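You operate a simulated robot arm through the tools that you are given. There is no shell and no other tool.

You run a simulated robot arm. Do the job below in one go: nothing can be reset, and whatever is moved stays where it is left.

TASK
Set the lift frame's rise to 40 mm and prove it.
Fine: raise it, read the rise gauge, lower it, turn the stroke knob, raise it again to check; within 1.5 mm; the frame ends down.

The check looks at the end state, three seconds after you hand in, the way a careful person would. Anything else that was tipped, shoved, dropped, spilled or broken makes it a failure.

THE ROBOT
A 7-joint arm with a two-finger parallel gripper, fixed in place. Base frame: the origin is at the foot of the arm, x ahead of it, y to its left, z up. Lengths are in mm, angles in rad, forces in N, time in s.
Its first joint turns from -2.897 to 2.897 rad. Payload 3.43 kg.
The TCP is the grasp point between the finger pads, 30 mm short of the fingertips. In the tool frame z runs along the fingers and y along their closing line. The gripper opens to 94 mm. The fingers are 28 mm wide and 10 mm thick; the gripper's body (50 by 96 mm) begins 55 mm behind the TCP.
Orientation is that of the tool frame in the base frame, as a unit quaternion [x, y, z, w]. With the fingers straight down and closing along the base's y, the tool's x points along the base's -x, its y along +y and its z along -z.

THE INTERFACE
- The arm moves only by the tool step_arm. Its argument "moves" is one flat list of numbers, 7 for each row, row after row: the shift along the base's x, y, z in mm, then the turn, a rotation vector about the base's x, y, z in rad, then the finger opening in mm, from 0 to 94. In form: [tx, ty, tz, rx, ry, rz, claw, tx, ty, tz, rx, ry, rz, claw, ...]. A call has 1 to 20 rows; each row shifts and turns the commanded pose from where the row before left it. Each row takes 0.2 s and may step no farther than 50 mm and 0.15 rad from the row before; otherwise, or with a gripper value out of range, the whole call is refused. Where a pose cannot be reached the arm comes as near as it can. A force on the tool above 70 N (or 10 N above the force at the start of the call, whichever is more), or a blocked arm, ends the call early, and 0.2 s more pass. The fingers move at their own pace (about 45 mm/s each) and stop on an object; they squeeze with about 43 N. The grip force told is the motor's: it shows also when the fingers shut on nothing. Time passes only in rows, and 0.2 s behind the last, so rows that do not move let the fingers close. It gives the time, the measured TCP pose, the force on the tool (base axes), the opening and the grip force at its end, in the units of the frame above (readings bear some noise), with the torque about the TCP (base axes, N m) and any sound that the robot's microphone picked up.
- Cameras (640 x 400 px; columns grow to the right, rows downward): "scene" is fixed at [49, -498.3, 1043.2]; the picture's right is [0.57, -0.82, 0.00], its down [-0.30, -0.21, -0.93] and it looks along [0.76, 0.53, -0.37] (base axes); focal length 348 px, centre (320, 200). "wrist" rides on the gripper at [76, 14, -103] in the tool frame; the picture's right is [-0.18, 0.98, 0.00], its down [-0.75, -0.14, -0.64] and it looks along [-0.63, -0.12, 0.77] (tool axes); focal length 243 px, centre (320, 200). There is no depth. A picture from a camera that has moved, and an enlarged one, comes with that camera's place and axes in the base frame and with its lens.
- grab_frame(camera): a new picture of that camera. The clock stands still meanwhile.
- inspect(camera, box): a new picture of the part [left, top, right, bottom] of that camera's present view, enlarged. The clock stands still meanwhile.
- sign_off(): hands the job in; it is judged then, once.

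Places have to be worked out from the pictures, the camera data and where the tool is seen. Open the gripper and draw the arm clear of the work before you hand the job in, unless the task says otherwise.

The tools are called after "Request:" by a JSON object that holds its "fn" and its "kwargs". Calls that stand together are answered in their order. step_arm: Moves the arm, as the interface text tells. Its arguments: {"type":"object","properties":{"moves":{"type":"array"}},"required":["moves"]} The other tools are called the same way: grab_frame (camera) takes a picture; inspect (camera, box) takes an enlarged picture of a part of a camera's view; sign_off () hands the job in.

At the start:

```text
time: 0.0
ee_pos: [595.3, 42.7, 823.1]
tool_rot: [0.0, 1.0, 0.001, 0.0]
ft_force: [0.5, 0.1, 0.3]
torque: [0.0, -0.03, -0.02]
width: 93.9
gripper_force: 0.1
```

scene: 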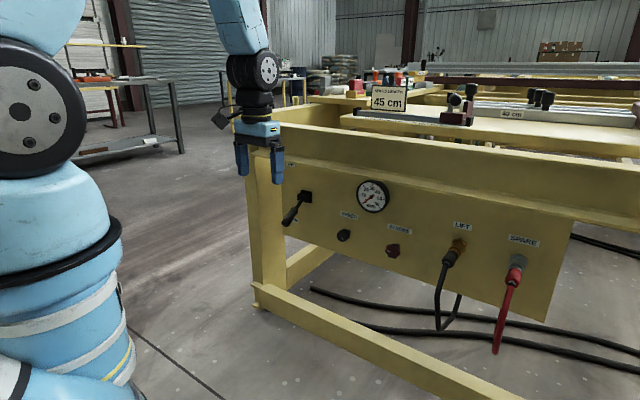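
wrist: 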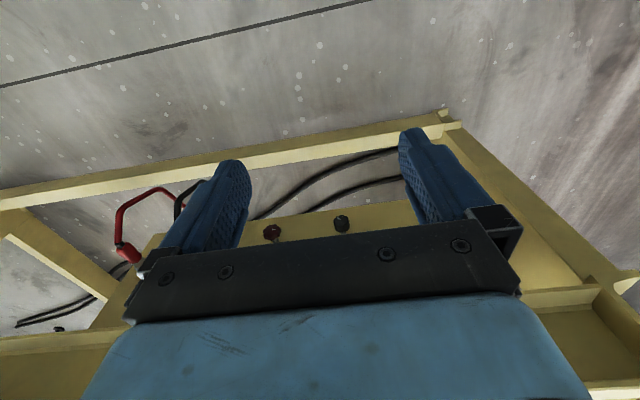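

I see a yellow frame with a front panel carrying a lever, gauge, two knobs and hose couplings. I'll enlarge several parts of the scene view to read the labels.

Request:
{"fn": "inspect", "kwargs": {"camera": "scene", "box": [260, 150, 420, 270]}}

Request:
{"fn": "inspect", "kwargs": {"camera": "scene", "box": [400, 200, 560, 300]}}

Request:
{"fn": "inspect", "kwargs": {"camera": "scene", "box": [340, 60, 640, 180]}}

Request:
{"fn": "inspect", "kwargs": {"camera": "scene", "box": [345, 170, 405, 225]}}

```text
3.33 times, centred on (340, 210) of scene
camera zoom: at [49.0, -498.3, 1043.2], right [0.57, -0.82, 0.0], down [-0.3, -0.21, -0.93], along [0.76, 0.53, -0.37], focal length 1160 px, centre (253, 167)
```

zoom: 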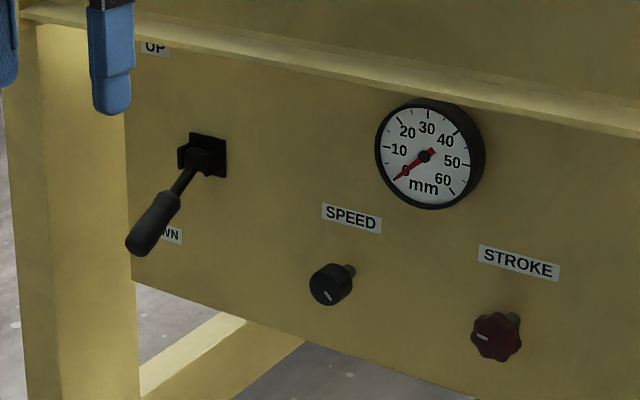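

```text
4.00 times, centred on (480, 250) of scene
camera zoom: at [49.0, -498.3, 1043.2], right [0.57, -0.82, 0.0], down [-0.3, -0.21, -0.93], along [0.76, 0.53, -0.37], focal length 1392 px, centre (-320, 0)
```

zoom: 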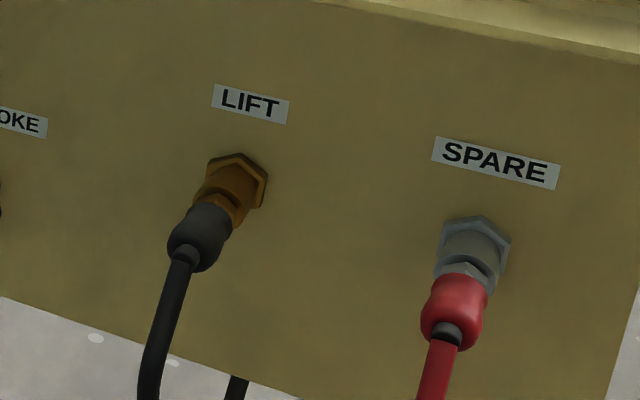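

```text
2.13 times, centred on (490, 120) of scene
camera zoom: at [49.0, -498.3, 1043.2], right [0.57, -0.82, 0.0], down [-0.3, -0.21, -0.93], along [0.76, 0.53, -0.37], focal length 742 px, centre (-43, 371)
```

zoom: 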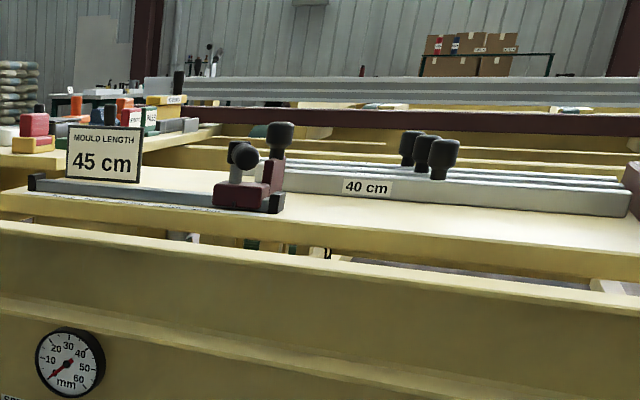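

```text
7.27 times, centred on (375, 198) of scene
camera zoom: at [49.0, -498.3, 1043.2], right [0.57, -0.82, 0.0], down [-0.3, -0.21, -0.93], along [0.76, 0.53, -0.37], focal length 2530 px, centre (-80, 218)
```

zoom: 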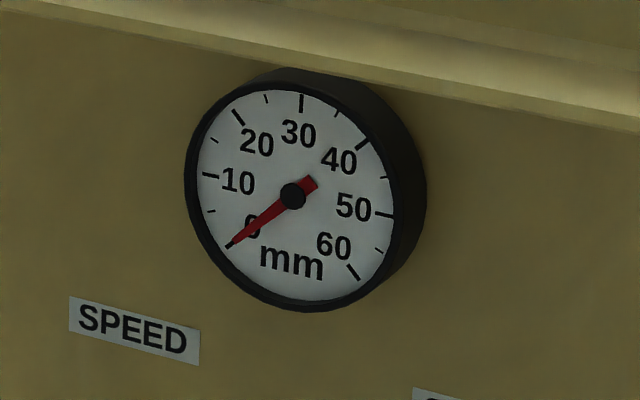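

The panel appears to face the arm at about x≈965. I put the STROKE knob near (944,-147,503), the SPEED knob near (938,28,508), the lever pivot near (970,206,592) and the gauge near (950,-62,660). I'll tip the tool to point forward (+x), staying well back from the panel, to get a better wrist view.

Request:
{"fn": "step_arm", "kwargs": {"moves": [5, 0, -18, 0, -0.1428, 0, 94, 5, 0, -18, 0, -0.1428, 0, 94, 5, 0, -18, 0, -0.1428, 0, 94, 5, 0, -18, 0, -0.1428, 0, 94, 5, 0, -18, 0, -0.1428, 0, 94, 5, 0, -18, 0, -0.1428, 0, 94, 5, 0, -18, 0, -0.1428, 0, 94, 5, 0, -18, 0, -0.1428, 0, 94, 5, 0, -18, 0, -0.1428, 0, 94, 5, 0, -18, 0, -0.1428, 0, 94, 5, 0, -18, 0, -0.1428, 0, 94, 0, 0, 0, 0, 0, 0, 94]}}

```text
time: 2.6
ee_pos: [659.2, 44.4, 621.6]
tool_rot: [0.0, 0.707, -0.001, 0.707]
ft_force: [0.4, -0.1, -0.3]
torque: [0.02, -0.02, 0.02]
width: 94.2
gripper_force: 0.1
out of reach, approached as far as the arm can: row 5
```

The tool is now horizontal at about (659,44,622). One row reported out of reach, but the arm ended close to the command. I'll take pictures from both cameras.

Request:
{"fn": "grab_frame", "kwargs": {"camera": "scene"}}

Request:
{"fn": "grab_frame", "kwargs": {"camera": "wrist"}}

```text
taken
```

scene: 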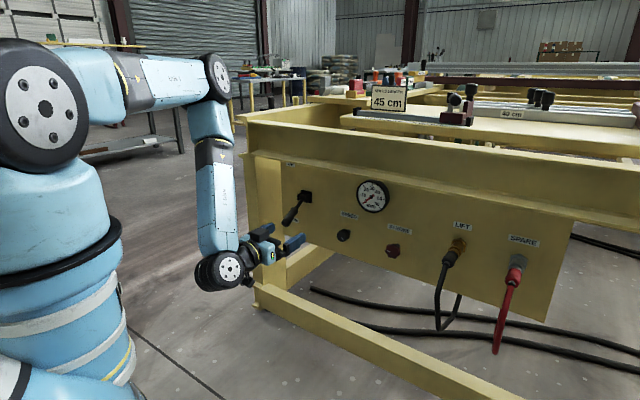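

```text
taken
camera wrist: at [557.5, 55.4, 545.8], right [0.0, 0.98, 0.18], down [-0.64, -0.14, 0.75], along [0.77, -0.12, 0.63], focal length 243 px, centre (320, 200)
```

wrist: 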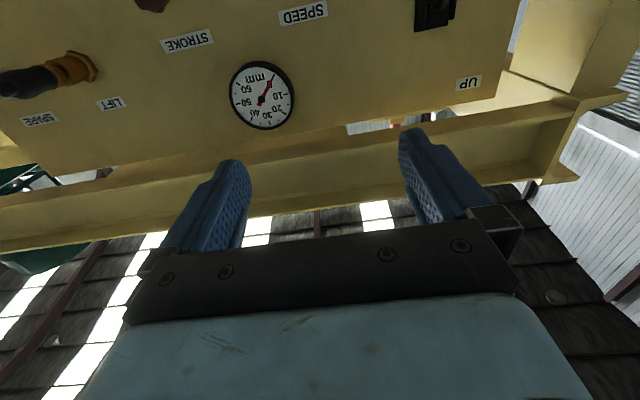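

The wrist view confirms the panel near x≈970 with the lever bracket near (965,203,588), and the handle end near (874,206,531). I'll roll the tool 90° so the open fingers form a vertical fork, and move to a stand-off in front of the lever.

Request:
{"fn": "step_arm", "kwargs": {"moves": [10, 14.7, -7.2, 0.1428, 0, 0, 94, 10, 14.7, -7.2, 0.1428, 0, 0, 94, 10, 14.7, -7.2, 0.1428, 0, 0, 94, 10, 14.7, -7.2, 0.1428, 0, 0, 94, 10, 14.7, -7.2, 0.1428, 0, 0, 94, 10, 14.7, -7.2, 0.1428, 0, 0, 94, 10, 14.7, -7.2, 0.1428, 0, 0, 94, 10, 14.7, -7.2, 0.1428, 0, 0, 94, 10, 14.7, -7.2, 0.1428, 0, 0, 94, 10, 14.7, -7.2, 0.1428, 0, 0, 94, 10, 14.7, -7.2, 0.1428, 0, 0, 94, 0, 0, 0, 0, 0, 0, 94]}}

Request:
{"fn": "grab_frame", "kwargs": {"camera": "scene"}}

Request:
{"fn": "grab_frame", "kwargs": {"camera": "wrist"}}

```text
time: 5.2
ee_pos: [769.1, 206.2, 542.9]
tool_rot: [0.501, 0.501, 0.5, 0.499]
ft_force: [-0.1, -0.3, -0.1]
torque: [-0.02, -0.01, -0.01]
width: 94.0
gripper_force: 0.0
```

```text
taken
```

scene: 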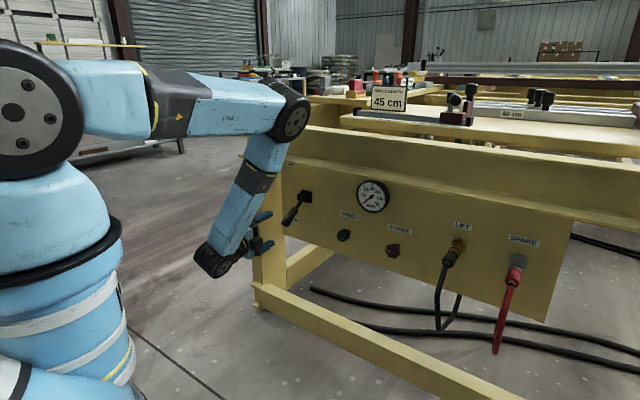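

```text
taken
camera wrist: at [667.2, 280.8, 557.5], right [0.0, -0.19, 0.98], down [-0.64, -0.75, -0.14], along [0.77, -0.63, -0.12], focal length 243 px, centre (320, 200)
```

wrist: 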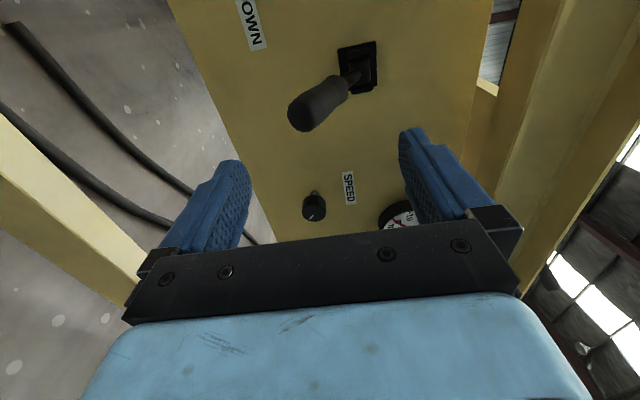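

The lever tip triangulates to about (876,208,529) and its pivot to about (965,209,588), so the fork is aligned with it. I'll advance about 100 mm so the handle sits between the fingers, without touching it.

Request:
{"fn": "step_arm", "kwargs": {"moves": [10, 0.3, 0, 0, 0, 0, 94, 10, 0.3, 0, 0, 0, 0, 94, 10, 0.3, 0, 0, 0, 0, 94, 10, 0.3, 0, 0, 0, 0, 94, 10, 0.3, 0, 0, 0, 0, 94, 10, 0.3, 0, 0, 0, 0, 94, 10, 0.3, 0, 0, 0, 0, 94, 10, 0.3, 0, 0, 0, 0, 94, 10, 0.3, 0, 0, 0, 0, 94, 10, 0.3, 0, 0, 0, 0, 94, 0, 0, 0, 0, 0, 0, 94]}}

Request:
{"fn": "grab_frame", "kwargs": {"camera": "wrist"}}

Request:
{"fn": "inspect", "kwargs": {"camera": "scene", "box": [200, 150, 420, 280]}}

```text
time: 7.6
ee_pos: [869.6, 208.1, 543.1]
tool_rot: [0.5, 0.501, 0.5, 0.499]
ft_force: [-0.6, -1.4, -0.7]
torque: [0.0, 0.01, 0.02]
width: 93.8
gripper_force: 0.1
```

```text
taken
camera wrist: at [767.7, 283.0, 557.6], right [0.0, -0.18, 0.98], down [-0.64, -0.75, -0.14], along [0.77, -0.63, -0.12], focal length 243 px, centre (320, 200)
```

wrist: 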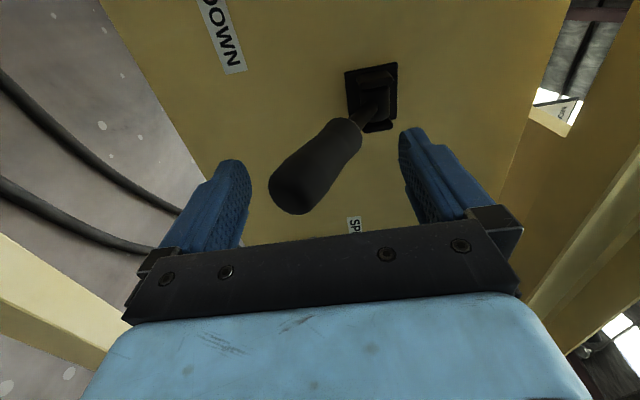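

```text
2.91 times, centred on (310, 215) of scene
camera zoom: at [49.0, -498.3, 1043.2], right [0.57, -0.82, 0.0], down [-0.3, -0.21, -0.93], along [0.76, 0.53, -0.37], focal length 1012 px, centre (349, 156)
```

zoom: 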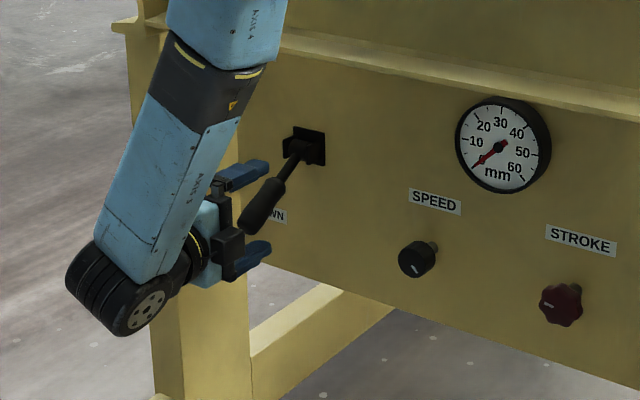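

The handle end is inside the fork at about (866,209,530). I'll raise the fork in small steps so the lower finger lifts the lever, watching force and sound.

Request:
{"fn": "step_arm", "kwargs": {"moves": [0, 0, 6, 0, 0, 0, 94, 0, 0, 6, 0, 0, 0, 94, 0, 0, 6, 0, 0, 0, 94, 0, 0, 6, 0, 0, 0, 94, 0, 0, 6, 0, 0, 0, 94, 0, 0, 6, 0, 0, 0, 94, 0, 0, 6, 0, 0, 0, 94, 0, 0, 6, 0, 0, 0, 94, 0, 0, 6, 0, 0, 0, 94, 0, 0, 6, 0, 0, 0, 94]}}

Request:
{"fn": "grab_frame", "kwargs": {"camera": "wrist"}}

Request:
{"fn": "grab_frame", "kwargs": {"camera": "scene"}}

```text
time: 9.8
ee_pos: [868.8, 208.7, 601.9]
tool_rot: [0.5, 0.5, 0.5, 0.5]
ft_force: [-0.3, -0.3, -1.1]
torque: [0.02, -0.02, 0.02]
width: 94.0
gripper_force: 0.1
```

```text
taken
camera wrist: at [767.5, 282.3, 616.5], right [0.0, -0.18, 0.98], down [-0.64, -0.75, -0.14], along [0.77, -0.63, -0.12], focal length 243 px, centre (320, 200)
```

wrist: 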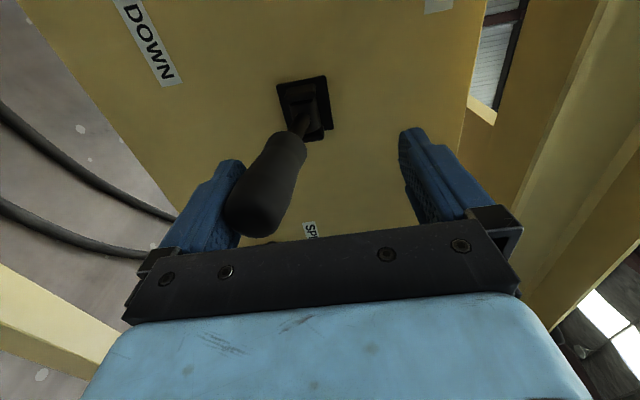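

```text
taken
```

scene: 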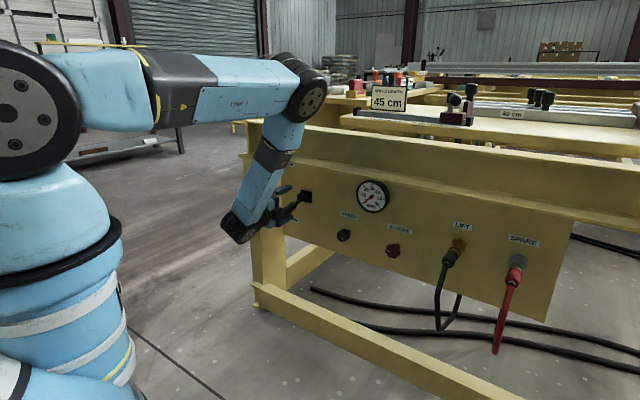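

The lever is lifting with about 1 N and is near horizontal, and the gauge still shows about 0. I'll continue upward.

Request:
{"fn": "step_arm", "kwargs": {"moves": [0, 0, 6, 0, 0, 0, 94, 0, 0, 6, 0, 0, 0, 94, 0, 0, 6, 0, 0, 0, 94, 0, 0, 6, 0, 0, 0, 94, 0, 0, 6, 0, 0, 0, 94, 0, 0, 6, 0, 0, 0, 94]}}

Request:
{"fn": "grab_frame", "kwargs": {"camera": "wrist"}}

Request:
{"fn": "inspect", "kwargs": {"camera": "scene", "box": [220, 130, 420, 270]}}

```text
time: 11.2
ee_pos: [869.8, 209.3, 638.4]
tool_rot: [0.5, 0.5, 0.501, 0.499]
ft_force: [-2.4, 0.8, -1.4]
torque: [0.02, 0.18, 0.02]
width: 94.0
gripper_force: 0.2
```

```text
taken
camera wrist: at [767.1, 283.1, 652.7], right [0.0, -0.18, 0.98], down [-0.64, -0.75, -0.14], along [0.77, -0.63, -0.12], focal length 243 px, centre (320, 200)
```

wrist: 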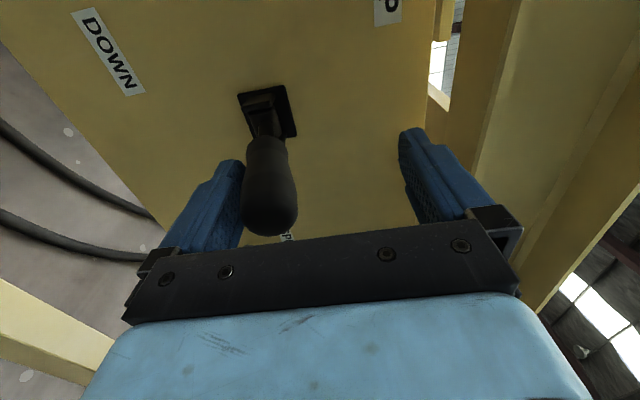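

```text
2.86 times, centred on (320, 200) of scene
camera zoom: at [49.0, -498.3, 1043.2], right [0.57, -0.82, 0.0], down [-0.3, -0.21, -0.93], along [0.76, 0.53, -0.37], focal length 994 px, centre (320, 200)
```

zoom: 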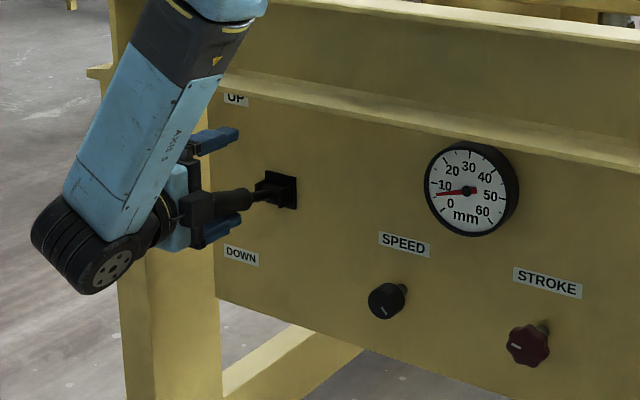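

The lever is just past horizontal and the gauge needle has started moving (about 5 mm). I'll continue raising the lever toward its stop.

Request:
{"fn": "step_arm", "kwargs": {"moves": [0, 0, 5, 0, 0, 0, 94, 0, 0, 5, 0, 0, 0, 94, 0, 0, 5, 0, 0, 0, 94, 0, 0, 5, 0, 0, 0, 94, 0, 0, 5, 0, 0, 0, 94]}}

Request:
{"fn": "grab_frame", "kwargs": {"camera": "wrist"}}

Request:
{"fn": "inspect", "kwargs": {"camera": "scene", "box": [220, 130, 420, 270]}}

```text
time: 12.4
ee_pos: [868.5, 208.8, 664.0]
tool_rot: [0.501, 0.501, 0.498, 0.5]
ft_force: [0.2, 0.3, 0.3]
torque: [0.03, 0.0, 0.02]
width: 94.1
gripper_force: 0.0
```

```text
taken
camera wrist: at [766.9, 282.9, 678.2], right [0.0, -0.18, 0.98], down [-0.64, -0.75, -0.14], along [0.77, -0.63, -0.12], focal length 243 px, centre (320, 200)
```

wrist: 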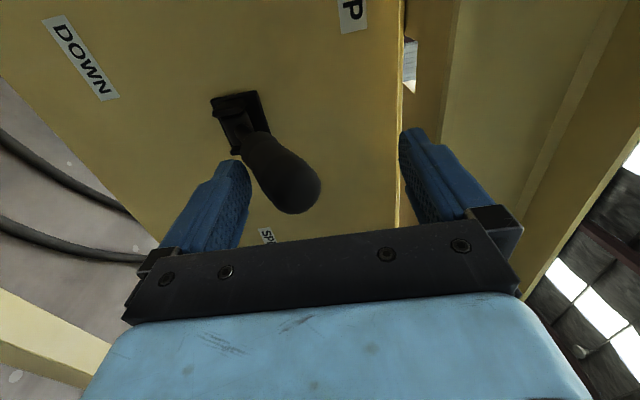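

```text
2.86 times, centred on (320, 200) of scene
camera zoom: at [49.0, -498.3, 1043.2], right [0.57, -0.82, 0.0], down [-0.3, -0.21, -0.93], along [0.76, 0.53, -0.37], focal length 994 px, centre (320, 200)
```

zoom: 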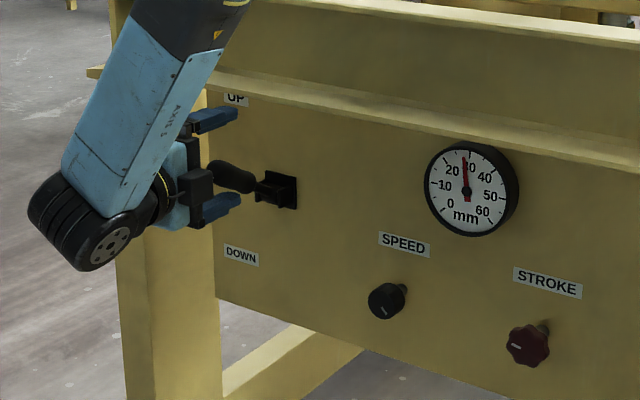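

The lever has snapped up on its own with no force on the fork, and the gauge is near 28 and may still be moving. I'll hold still a couple of seconds and read it again.

Request:
{"fn": "step_arm", "kwargs": {"moves": [0, 0, 0, 0, 0, 0, 94, 0, 0, 0, 0, 0, 0, 94, 0, 0, 0, 0, 0, 0, 94, 0, 0, 0, 0, 0, 0, 94, 0, 0, 0, 0, 0, 0, 94, 0, 0, 0, 0, 0, 0, 94, 0, 0, 0, 0, 0, 0, 94, 0, 0, 0, 0, 0, 0, 94, 0, 0, 0, 0, 0, 0, 94, 0, 0, 0, 0, 0, 0, 94]}}

Request:
{"fn": "inspect", "kwargs": {"camera": "scene", "box": [345, 170, 405, 225]}}

Request:
{"fn": "inspect", "kwargs": {"camera": "scene", "box": [220, 130, 420, 270]}}

Request:
{"fn": "grab_frame", "kwargs": {"camera": "scene"}}

```text
time: 14.6
ee_pos: [868.2, 208.4, 663.9]
tool_rot: [0.5, 0.5, 0.5, 0.5]
ft_force: [0.1, -0.2, 0.0]
torque: [-0.04, -0.02, -0.01]
width: 94.0
gripper_force: 0.1
```

```text
7.27 times, centred on (375, 198) of scene
camera zoom: at [49.0, -498.3, 1043.2], right [0.57, -0.82, 0.0], down [-0.3, -0.21, -0.93], along [0.76, 0.53, -0.37], focal length 2530 px, centre (-80, 218)
```

zoom: 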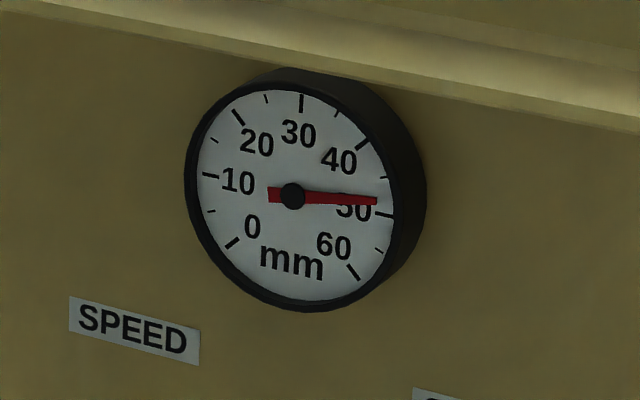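

```text
2.86 times, centred on (320, 200) of scene
camera zoom: at [49.0, -498.3, 1043.2], right [0.57, -0.82, 0.0], down [-0.3, -0.21, -0.93], along [0.76, 0.53, -0.37], focal length 994 px, centre (320, 200)
```

zoom: 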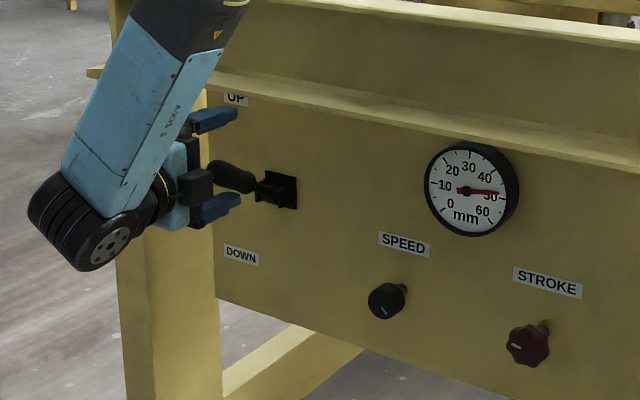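

```text
taken
```

scene: 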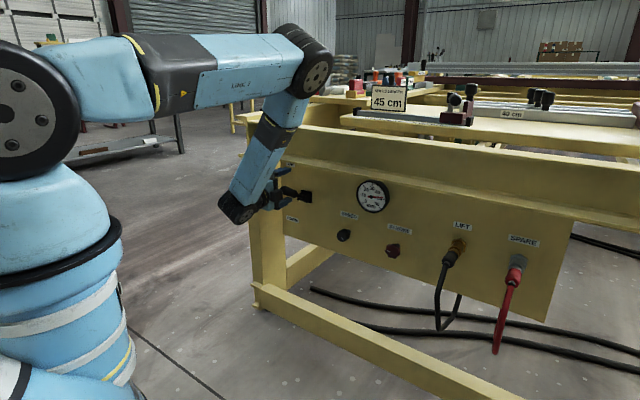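

Using a 270° dial fit to the ticks, I read about 48 mm. I'll wait another second and re-read to be sure the needle is settled, using a tighter crop.

Request:
{"fn": "step_arm", "kwargs": {"moves": [0, 0, 0, 0, 0, 0, 94, 0, 0, 0, 0, 0, 0, 94, 0, 0, 0, 0, 0, 0, 94, 0, 0, 0, 0, 0, 0, 94, 0, 0, 0, 0, 0, 0, 94, 0, 0, 0, 0, 0, 0, 94, 0, 0, 0, 0, 0, 0, 94, 0, 0, 0, 0, 0, 0, 94]}}

Request:
{"fn": "inspect", "kwargs": {"camera": "scene", "box": [351, 176, 393, 218]}}

Request:
{"fn": "inspect", "kwargs": {"camera": "scene", "box": [370, 225, 430, 265]}}

```text
time: 16.4
ee_pos: [869.1, 207.4, 662.8]
tool_rot: [0.5, 0.5, 0.5, 0.5]
ft_force: [-0.1, 0.6, 0.1]
torque: [0.0, 0.0, -0.04]
width: 94.0
gripper_force: 0.1
```

```text
9.52 times, centred on (372, 197) of scene
camera zoom: at [49.0, -498.3, 1043.2], right [0.57, -0.82, 0.0], down [-0.3, -0.21, -0.93], along [0.76, 0.53, -0.37], focal length 3313 px, centre (-175, 229)
```

zoom: 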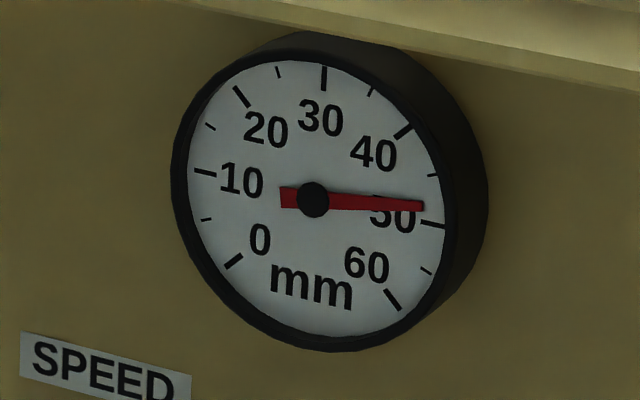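

```text
10.00 times, centred on (400, 245) of scene
camera zoom: at [49.0, -498.3, 1043.2], right [0.57, -0.82, 0.0], down [-0.3, -0.21, -0.93], along [0.76, 0.53, -0.37], focal length 3479 px, centre (-480, -250)
```

zoom: 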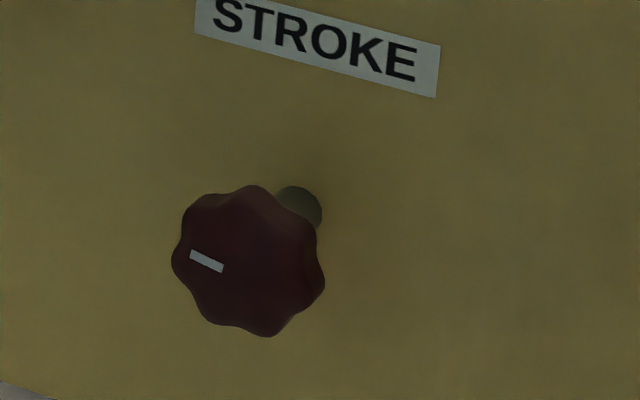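

The reading is settled at about 48.0 mm, and the needle agreed with 0 when the frame was down. So the stroke must drop by 8 mm. Now I'll lower the lever with the upper finger by moving the fork down.

Request:
{"fn": "step_arm", "kwargs": {"moves": [0, 0, -6, 0, 0, 0, 94, 0, 0, -6, 0, 0, 0, 94, 0, 0, -6, 0, 0, 0, 94, 0, 0, -6, 0, 0, 0, 94, 0, 0, -6, 0, 0, 0, 94, 0, 0, -6, 0, 0, 0, 94, 0, 0, -6, 0, 0, 0, 94, 0, 0, -6, 0, 0, 0, 94, 0, 0, -6, 0, 0, 0, 94, 0, 0, -6, 0, 0, 0, 94, 0, 0, -6, 0, 0, 0, 94, 0, 0, -6, 0, 0, 0, 94, 0, 0, -6, 0, 0, 0, 94, 0, 0, -6, 0, 0, 0, 94, 0, 0, -6, 0, 0, 0, 94, 0, 0, -6, 0, 0, 0, 94, 0, 0, -6, 0, 0, 0, 94]}}

Request:
{"fn": "grab_frame", "kwargs": {"camera": "wrist"}}

Request:
{"fn": "inspect", "kwargs": {"camera": "scene", "box": [220, 130, 420, 270]}}

```text
time: 20.0
ee_pos: [869.2, 209.8, 562.3]
tool_rot: [0.5, 0.5, 0.5, 0.5]
ft_force: [-0.1, 0.1, -0.3]
torque: [-0.03, 0.01, -0.04]
width: 93.9
gripper_force: 0.0
```

```text
taken
camera wrist: at [767.2, 283.3, 575.5], right [0.0, -0.18, 0.98], down [-0.64, -0.75, -0.14], along [0.77, -0.63, -0.12], focal length 243 px, centre (320, 200)
```

wrist: 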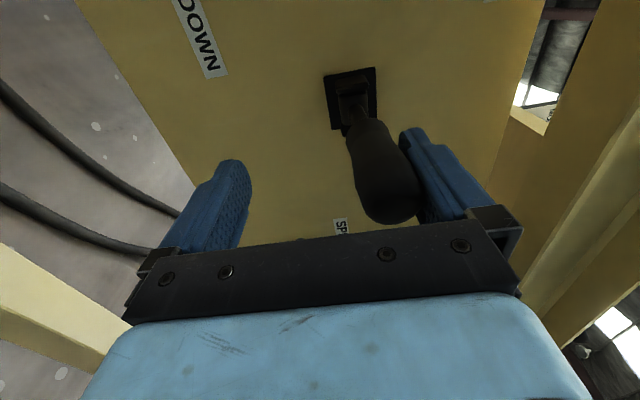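

```text
2.86 times, centred on (320, 200) of scene
camera zoom: at [49.0, -498.3, 1043.2], right [0.57, -0.82, 0.0], down [-0.3, -0.21, -0.93], along [0.76, 0.53, -0.37], focal length 994 px, centre (320, 200)
```

zoom: 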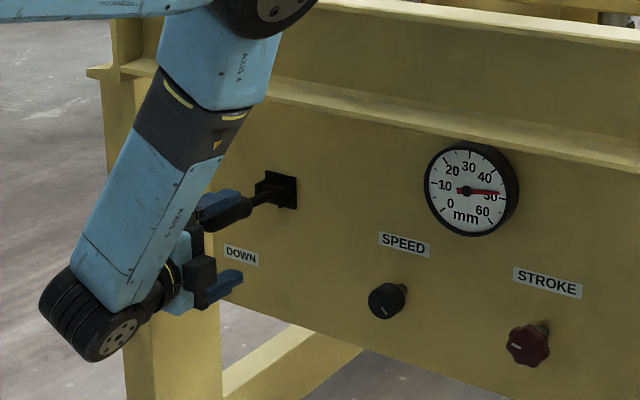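

The upper finger has the lever just above horizontal and the gauge still shows about 48. I'll push on down past centre.

Request:
{"fn": "step_arm", "kwargs": {"moves": [0, 0, -6, 0, 0, 0, 94, 0, 0, -6, 0, 0, 0, 94, 0, 0, -6, 0, 0, 0, 94, 0, 0, -6, 0, 0, 0, 94, 0, 0, 0, 0, 0, 0, 94, 0, 0, 0, 0, 0, 0, 94, 0, 0, 0, 0, 0, 0, 94, 0, 0, 0, 0, 0, 0, 94, 0, 0, 0, 0, 0, 0, 94]}}

Request:
{"fn": "grab_frame", "kwargs": {"camera": "wrist"}}

Request:
{"fn": "inspect", "kwargs": {"camera": "scene", "box": [220, 130, 420, 270]}}

```text
time: 22.0
ee_pos: [868.9, 208.3, 537.3]
tool_rot: [0.501, 0.5, 0.499, 0.5]
ft_force: [-0.5, 0.2, 0.1]
torque: [0.0, -0.01, -0.01]
width: 93.9
gripper_force: 0.0
```

```text
taken
camera wrist: at [767.7, 282.4, 552.1], right [0.0, -0.18, 0.98], down [-0.64, -0.75, -0.14], along [0.77, -0.63, -0.12], focal length 243 px, centre (320, 200)
```

wrist: 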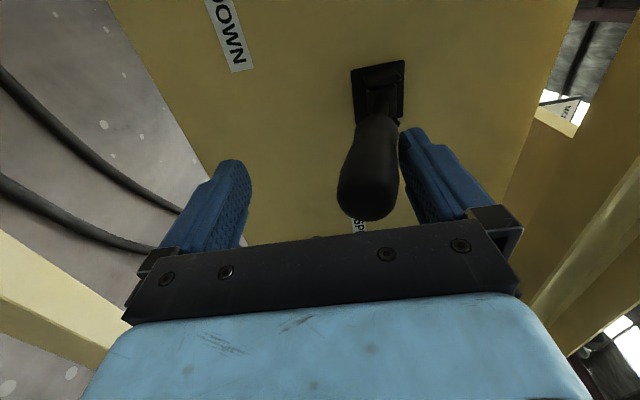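

```text
2.86 times, centred on (320, 200) of scene
camera zoom: at [49.0, -498.3, 1043.2], right [0.57, -0.82, 0.0], down [-0.3, -0.21, -0.93], along [0.76, 0.53, -0.37], focal length 994 px, centre (320, 200)
```

zoom: 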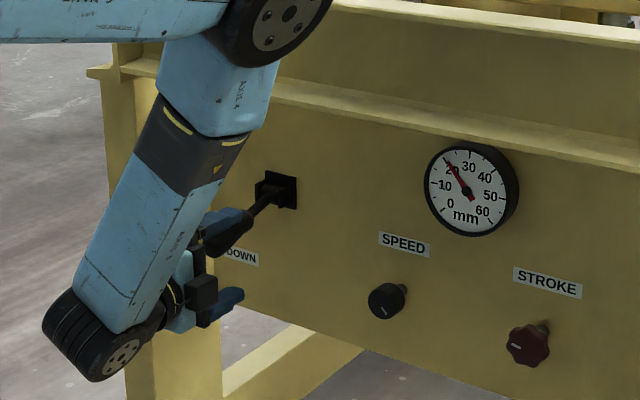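

The lever is past centre and the frame is descending (about 20 mm). I'll push a bit further to seat the lever at its down stop, and wait.

Request:
{"fn": "step_arm", "kwargs": {"moves": [0, 0, -5, 0, 0, 0, 94, 0, 0, -5, 0, 0, 0, 94, 0, 0, -5, 0, 0, 0, 94, 0, 0, -5, 0, 0, 0, 94, 0, 0, 0, 0, 0, 0, 94, 0, 0, 0, 0, 0, 0, 94, 0, 0, 0, 0, 0, 0, 94, 0, 0, 0, 0, 0, 0, 94]}}

Request:
{"fn": "grab_frame", "kwargs": {"camera": "wrist"}}

Request:
{"fn": "inspect", "kwargs": {"camera": "scene", "box": [220, 130, 420, 270]}}

```text
time: 23.8
ee_pos: [869.5, 207.7, 517.2]
tool_rot: [0.5, 0.5, 0.5, 0.5]
ft_force: [0.5, -0.1, -0.3]
torque: [0.01, 0.02, 0.0]
width: 93.8
gripper_force: 0.1
```

```text
taken
camera wrist: at [767.7, 282.9, 531.8], right [0.0, -0.18, 0.98], down [-0.64, -0.75, -0.14], along [0.77, -0.63, -0.12], focal length 243 px, centre (320, 200)
```

wrist: 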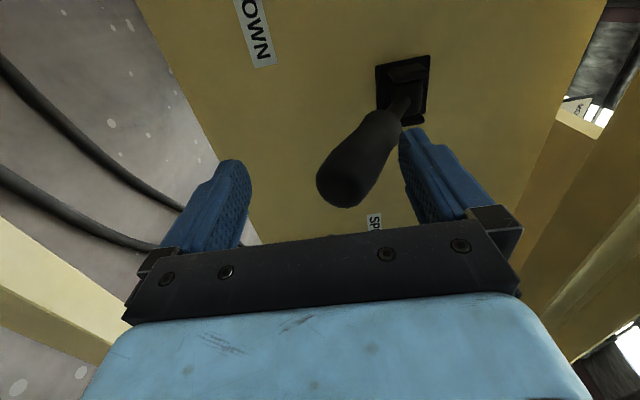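

```text
2.86 times, centred on (320, 200) of scene
camera zoom: at [49.0, -498.3, 1043.2], right [0.57, -0.82, 0.0], down [-0.3, -0.21, -0.93], along [0.76, 0.53, -0.37], focal length 994 px, centre (320, 200)
```

zoom: 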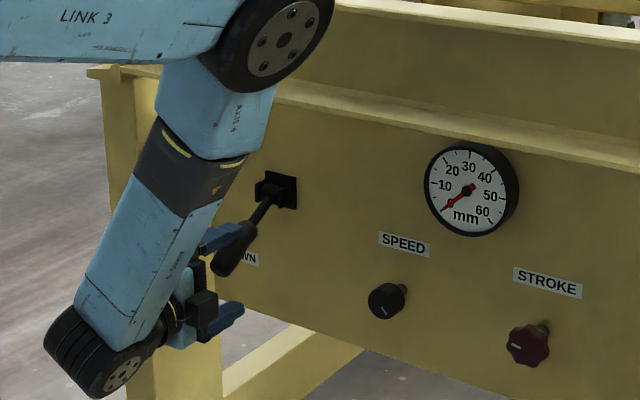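

The gauge is at 0 and the lever is back at its original down angle (tip z≈530). I'll back the fork straight out, then travel across to a stand-off in front of the STROKE knob.

Request:
{"fn": "step_arm", "kwargs": {"moves": [-15, 0, 0, 0, 0, 0, 94, -20, 0, 0, 0, 0, 0, 94, -25, 0, 0, 0, 0, 0, 94, -25, 0, 0, 0, 0, 0, 94, -25, 0, 0, 0, 0, 0, 94, 0, -30, 0, 0, 0, 0, 94, 0, -30, 0, 0, 0, 0, 94, 0, -30, 0, 0, 0, 0, 94, 0, -30, 0, 0, 0, 0, 94, 0, -30, 0, 0, 0, 0, 94, 0, -30, -2, 0, 0, 0, 94, 0, -30, -2, 0, 0, 0, 94, 0, -30, -2, 0, 0, 0, 94, 0, -30, -2, 0, 0, 0, 94, 0, -30, -2, 0, 0, 0, 94, 0, -30, 0, 0, 0, 0, 94, 0, -28, 0, 0, 0, 0, 94, 0, 0, 0, 0, 0, 0, 94]}}

Request:
{"fn": "grab_frame", "kwargs": {"camera": "wrist"}}

Request:
{"fn": "grab_frame", "kwargs": {"camera": "scene"}}

```text
time: 27.6
ee_pos: [758.2, -149.3, 506.8]
tool_rot: [0.5, 0.5, 0.5, 0.499]
ft_force: [-0.2, 0.1, 0.3]
torque: [0.0, 0.01, 0.01]
width: 93.8
gripper_force: 0.0
```

```text
taken
camera wrist: at [656.7, -75.4, 521.4], right [0.0, -0.18, 0.98], down [-0.64, -0.75, -0.14], along [0.77, -0.63, -0.12], focal length 243 px, centre (320, 200)
```

wrist: 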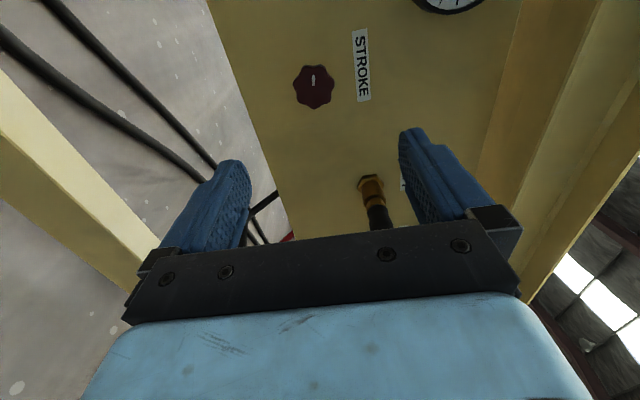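

```text
taken
```

scene: 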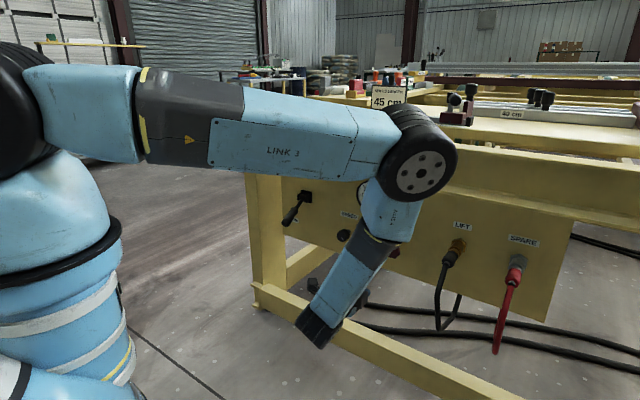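

The knob face triangulates to about (940,-148.5,501). I'll advance to about 30 mm short of the knob with the fingers above and below it, then check alignment.

Request:
{"fn": "step_arm", "kwargs": {"moves": [20, 0, -1, 0, 0, 0, 94, 20, 0, -1, 0, 0, 0, 94, 20, 0, -1, 0, 0, 0, 94, 20, 0, -1, 0, 0, 0, 94, 20, 0, -1, 0, 0, 0, 94, 15, 0, -1, 0, 0, 0, 94, 0, 0, 0, 0, 0, 0, 94]}}

Request:
{"fn": "grab_frame", "kwargs": {"camera": "wrist"}}

Request:
{"fn": "inspect", "kwargs": {"camera": "scene", "box": [330, 200, 470, 290]}}

```text
time: 29.2
ee_pos: [873.5, -150.0, 501.3]
tool_rot: [0.501, 0.501, 0.5, 0.499]
ft_force: [0.6, -0.2, 0.7]
torque: [0.01, 0.0, 0.01]
width: 94.2
gripper_force: 0.0
```

```text
taken
camera wrist: at [772.3, -75.0, 515.8], right [0.0, -0.18, 0.98], down [-0.64, -0.75, -0.14], along [0.77, -0.63, -0.12], focal length 243 px, centre (320, 200)
```

wrist: 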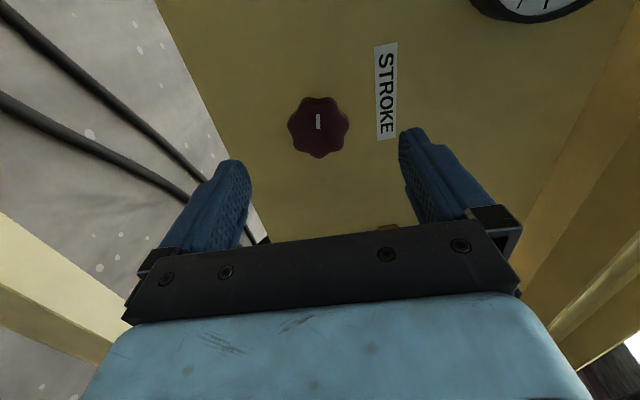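

```text
4.44 times, centred on (400, 245) of scene
camera zoom: at [49.0, -498.3, 1043.2], right [0.57, -0.82, 0.0], down [-0.3, -0.21, -0.93], along [0.76, 0.53, -0.37], focal length 1546 px, centre (-36, 0)
```

zoom: 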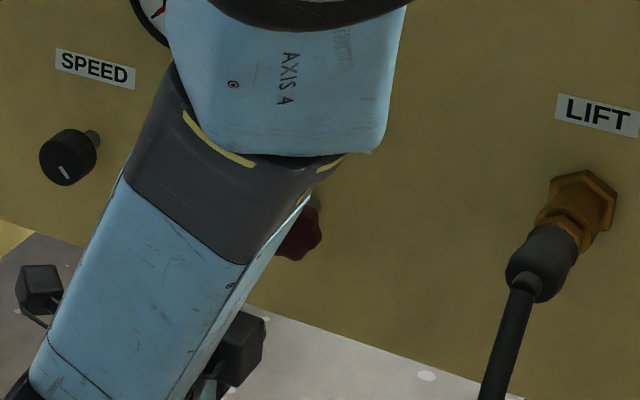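

Combining the views, the knob face is at about (943,-147.5,500.5). I'll centre on that, advance until the fingertips are about 15 mm past the face, then close gently and look.

Request:
{"fn": "step_arm", "kwargs": {"moves": [10, 2, -0.5, 0, 0, 0, 94, 10, 0, 0, 0, 0, 0, 94, 10, 0, 0, 0, 0, 0, 94, 10, 0, 0, 0, 0, 0, 94, 8, 0, 0, 0, 0, 0, 94, 6, 0, 0, 0, 0, 0, 94, 0, 0, 0, 0, 0, 0, 94]}}

Request:
{"fn": "grab_frame", "kwargs": {"camera": "wrist"}}

```text
time: 30.8
ee_pos: [928.0, -148.8, 500.9]
tool_rot: [0.501, 0.5, 0.5, 0.5]
ft_force: [0.3, -0.4, -0.4]
torque: [0.01, 0.02, -0.01]
width: 94.2
gripper_force: 0.0
```

```text
taken
camera wrist: at [826.4, -73.8, 515.9], right [0.0, -0.18, 0.98], down [-0.64, -0.75, -0.14], along [0.77, -0.63, -0.12], focal length 243 px, centre (320, 200)
```

wrist: 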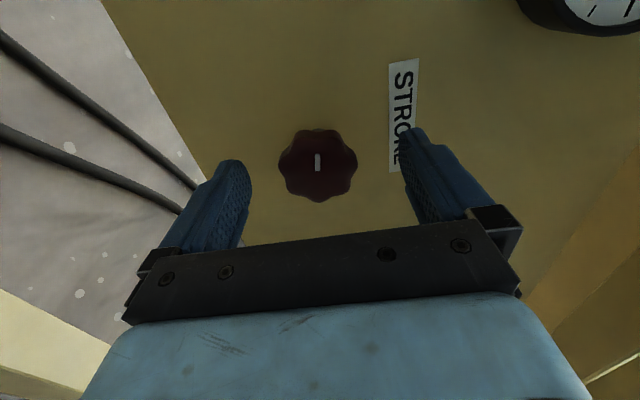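

The fingers straddle the knob, with its face at about x≈945, and the tips still have clearance to the panel (x≈980+). I'll go 6 mm deeper and close on the knob.

Request:
{"fn": "step_arm", "kwargs": {"moves": [6, 0.5, 0, 0, 0, 0, 94, 0, 0, 0, 0, 0, 0, 60, 0, 0, 0, 0, 0, 0, 50, 0, 0, 0, 0, 0, 0, 40, 0, 0, 0, 0, 0, 0, 34, 0, 0, 0, 0, 0, 0, 34, 0, 0, 0, 0, 0, 0, 34]}}

Request:
{"fn": "grab_frame", "kwargs": {"camera": "wrist"}}

```text
time: 32.4
ee_pos: [933.8, -146.7, 500.6]
tool_rot: [0.501, 0.5, 0.5, 0.499]
ft_force: [1.4, -0.1, -9.0]
torque: [0.04, 0.07, -0.15]
width: 44.2
gripper_force: 45.1
```

```text
taken
camera wrist: at [832.2, -72.7, 514.4], right [0.0, -0.18, 0.98], down [-0.64, -0.75, -0.14], along [0.77, -0.63, -0.12], focal length 243 px, centre (320, 200)
```

wrist: 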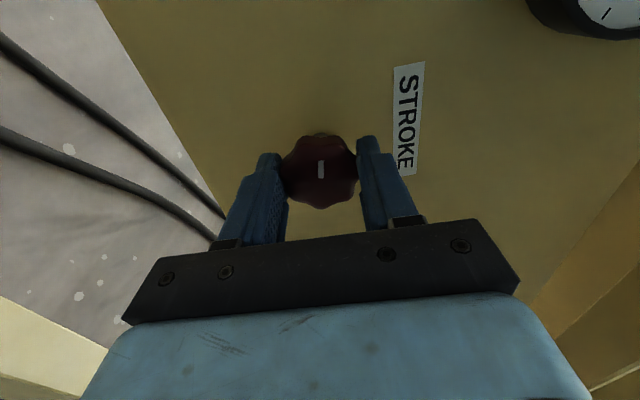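

The grip is firm at 44 mm with a slight 9 N downward load, so the knob sits a hair lower than the tool. I'll relieve 1 mm and turn counter-clockwise (−rx) about 1.05 rad as a calibrating trial.

Request:
{"fn": "step_arm", "kwargs": {"moves": [0, 0, -1, 0, 0, 0, 34, 0, 0, 0, -0.15, 0, 0, 34, 0, 0, 0, -0.15, 0, 0, 34, 0, 0, 0, -0.15, 0, 0, 34, 0, 0, 0, -0.15, 0, 0, 34, 0, 0, 0, -0.15, 0, 0, 34, 0, 0, 0, -0.15, 0, 0, 34, 0, 0, 0, -0.15, 0, 0, 34, 0, 0, 0, 0, 0, 0, 34]}}

Request:
{"fn": "grab_frame", "kwargs": {"camera": "wrist"}}

Request:
{"fn": "grab_frame", "kwargs": {"camera": "scene"}}

```text
time: 34.4
ee_pos: [933.9, -148.6, 496.8]
tool_rot: [0.182, 0.685, 0.182, 0.682]
ft_force: [21.3, -20.5, -37.1]
torque: [0.1, 0.51, -0.12]
width: 45.0
gripper_force: 45.0
```

```text
taken
camera wrist: at [832.0, -100.0, 438.9], right [0.0, 0.76, 0.65], down [-0.64, -0.5, 0.59], along [0.77, -0.42, 0.49], focal length 243 px, centre (320, 200)
```

wrist: 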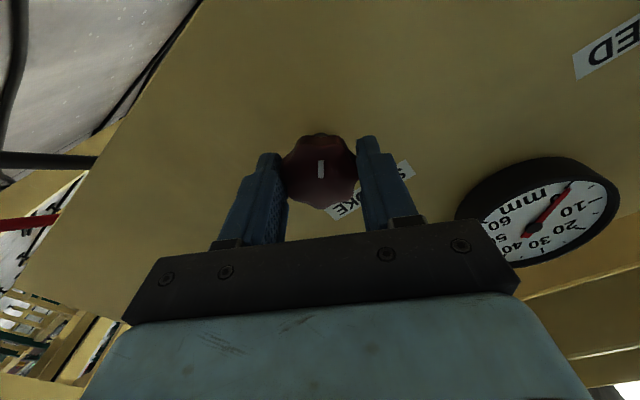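

```text
taken
```

scene: 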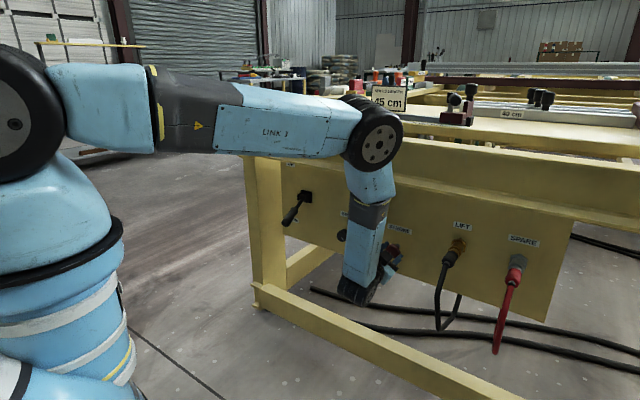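

The mark turned with the tool, so the knob rotated about 60° counter-clockwise. Forces of about 37 N show my TCP is about 3 mm off the knob axis, which I now judge to be near (y −150, z 499.6). I'll ease the commanded position to relieve that before releasing.

Request:
{"fn": "step_arm", "kwargs": {"moves": [0, -1, -1.5, 0, 0, 0, 34, 0, -1, -1.5, 0, 0, 0, 34, 0, 0, 0, 0, 0, 0, 34]}}

```text
time: 35.2
ee_pos: [933.8, -148.6, 497.8]
tool_rot: [0.183, 0.683, 0.183, 0.683]
ft_force: [-12.0, -3.1, -3.9]
torque: [0.01, -0.37, -0.12]
width: 44.7
gripper_force: 45.0
```

The lateral forces dropped to about 4 N. I'll open the fingers in place and check that the knob mark stays put.

Request:
{"fn": "step_arm", "kwargs": {"moves": [0, 0, 0, 0, 0, 0, 50, 0, 0, 0, 0, 0, 0, 60, 0, 0, 0, 0, 0, 0, 80, 0, 0, 0, 0, 0, 0, 94, 0, 0, 0, 0, 0, 0, 94, 0, 0, 0, 0, 0, 0, 94]}}

Request:
{"fn": "grab_frame", "kwargs": {"camera": "wrist"}}

```text
time: 36.6
ee_pos: [934.3, -150.4, 496.3]
tool_rot: [0.182, 0.683, 0.183, 0.683]
ft_force: [0.7, 0.2, 0.2]
torque: [0.0, -0.02, -0.01]
width: 93.9
gripper_force: 0.1
```

```text
taken
camera wrist: at [832.2, -100.6, 437.9], right [0.0, 0.76, 0.65], down [-0.64, -0.5, 0.58], along [0.77, -0.42, 0.49], focal length 243 px, centre (320, 200)
```

wrist: 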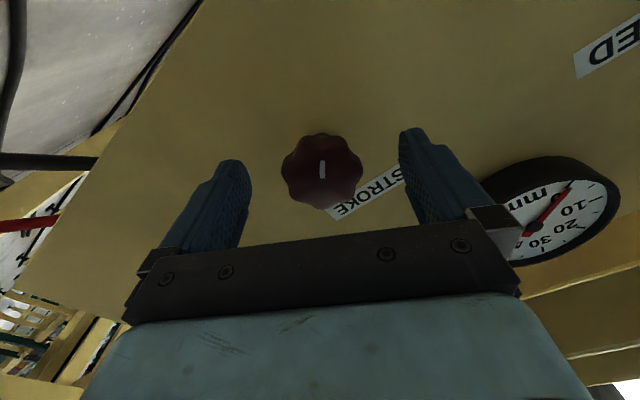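

The knob stayed put after release, with its mark about 60° CCW from the start. I'll withdraw, roll back to the fork orientation and return to the lever stand-off.

Request:
{"fn": "step_arm", "kwargs": {"moves": [-20, 0, 0, 0, 0, 0, 94, -25, 0, 0, 0, 0, 0, 94, -30, 0, 0, 0, 0, 0, 94, -30, 0, 0, 0, 0, 0, 94, -30, 0, 0, 0, 0, 0, 94, -30, 0, 0, 0, 0, 0, 94, 0, 30, 3.6, 0.0875, 0, 0, 94, 0, 30, 3.6, 0.0875, 0, 0, 94, 0, 30, 3.6, 0.0875, 0, 0, 94, 0, 30, 3.6, 0.0875, 0, 0, 94, 0, 30, 3.6, 0.0875, 0, 0, 94, 0, 30, 3.6, 0.0875, 0, 0, 94, 0, 30, 3.6, 0.0875, 0, 0, 94, 0, 30, 3.6, 0.0875, 0, 0, 94, 0, 30, 3.6, 0.0875, 0, 0, 94, 0, 30, 3.6, 0.0875, 0, 0, 94, 0, 30, 3.6, 0.0875, 0, 0, 94, 0, 28, 3.6, 0.0875, 0, 0, 94, 0, 0, 0, 0, 0, 0, 94]}}

Request:
{"fn": "grab_frame", "kwargs": {"camera": "wrist"}}

Request:
{"fn": "inspect", "kwargs": {"camera": "scene", "box": [370, 225, 430, 265]}}

Request:
{"fn": "grab_frame", "kwargs": {"camera": "scene"}}

```text
time: 40.6
ee_pos: [769.9, 208.8, 540.4]
tool_rot: [0.5, 0.5, 0.5, 0.5]
ft_force: [1.1, -0.5, -0.2]
torque: [0.0, 0.03, -0.03]
width: 94.0
gripper_force: 0.1
```

```text
taken
camera wrist: at [668.9, 283.0, 555.0], right [0.0, -0.18, 0.98], down [-0.64, -0.75, -0.14], along [0.77, -0.63, -0.12], focal length 243 px, centre (320, 200)
```

wrist: 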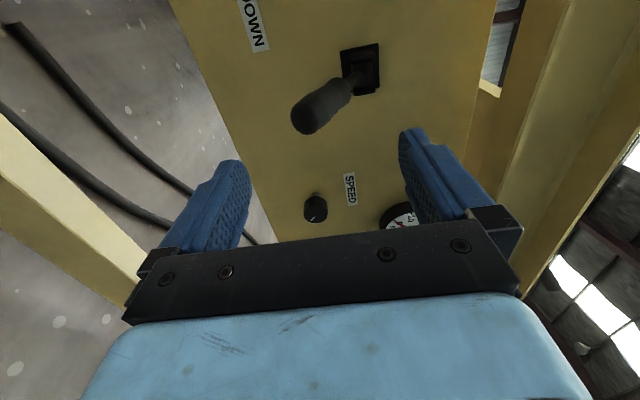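

```text
10.00 times, centred on (400, 245) of scene
camera zoom: at [49.0, -498.3, 1043.2], right [0.57, -0.82, 0.0], down [-0.3, -0.21, -0.93], along [0.76, 0.53, -0.37], focal length 3479 px, centre (-480, -250)
```

zoom: 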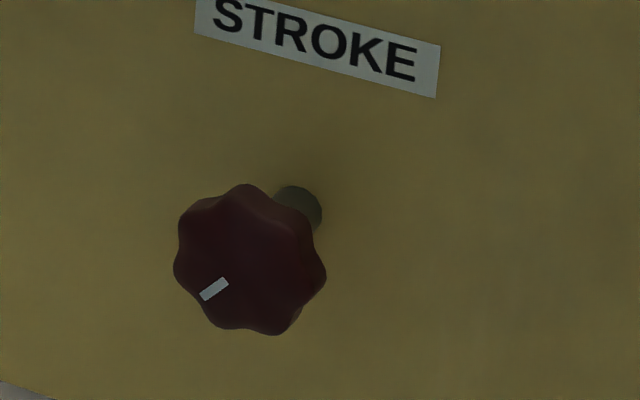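

```text
taken
```

scene: 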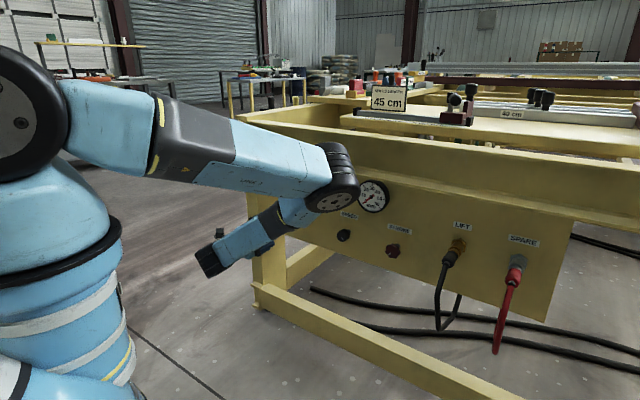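

The mark has moved about 57° CCW and the lever is still down with the gauge at 0. Now I'll insert the fork on the lever again.

Request:
{"fn": "step_arm", "kwargs": {"moves": [20, 0, 0, 0, 0, 0, 94, 20, 0, 0, 0, 0, 0, 94, 20, 0, 0, 0, 0, 0, 94, 20, 0, 0, 0, 0, 0, 94, 20, 0, 0, 0, 0, 0, 94, 0, 0, 6, 0, 0, 0, 94, 0, 0, 6, 0, 0, 0, 94, 0, 0, 6, 0, 0, 0, 94, 0, 0, 6, 0, 0, 0, 94, 0, 0, 6, 0, 0, 0, 94, 0, 0, 6, 0, 0, 0, 94, 0, 0, 6, 0, 0, 0, 94, 0, 0, 6, 0, 0, 0, 94, 0, 0, 6, 0, 0, 0, 94, 0, 0, 6, 0, 0, 0, 94, 0, 0, 6, 0, 0, 0, 94, 0, 0, 6, 0, 0, 0, 94]}}

Request:
{"fn": "grab_frame", "kwargs": {"camera": "wrist"}}

```text
time: 44.2
ee_pos: [869.7, 209.4, 612.5]
tool_rot: [0.5, 0.5, 0.5, 0.499]
ft_force: [-0.8, 0.0, -0.3]
torque: [-0.01, 0.0, 0.03]
width: 94.2
gripper_force: 0.1
```

```text
taken
camera wrist: at [768.2, 283.7, 626.7], right [0.0, -0.18, 0.98], down [-0.64, -0.75, -0.14], along [0.77, -0.63, -0.12], focal length 243 px, centre (320, 200)
```

wrist: 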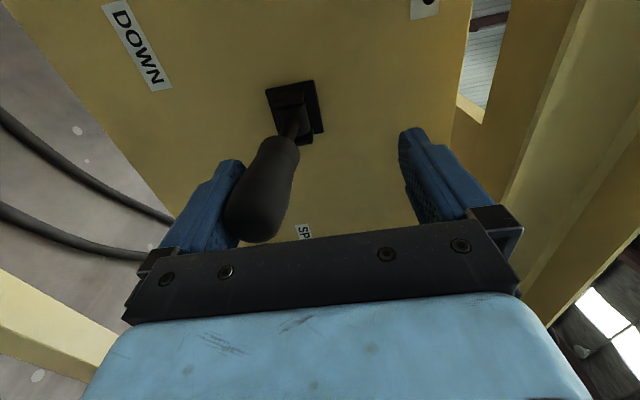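

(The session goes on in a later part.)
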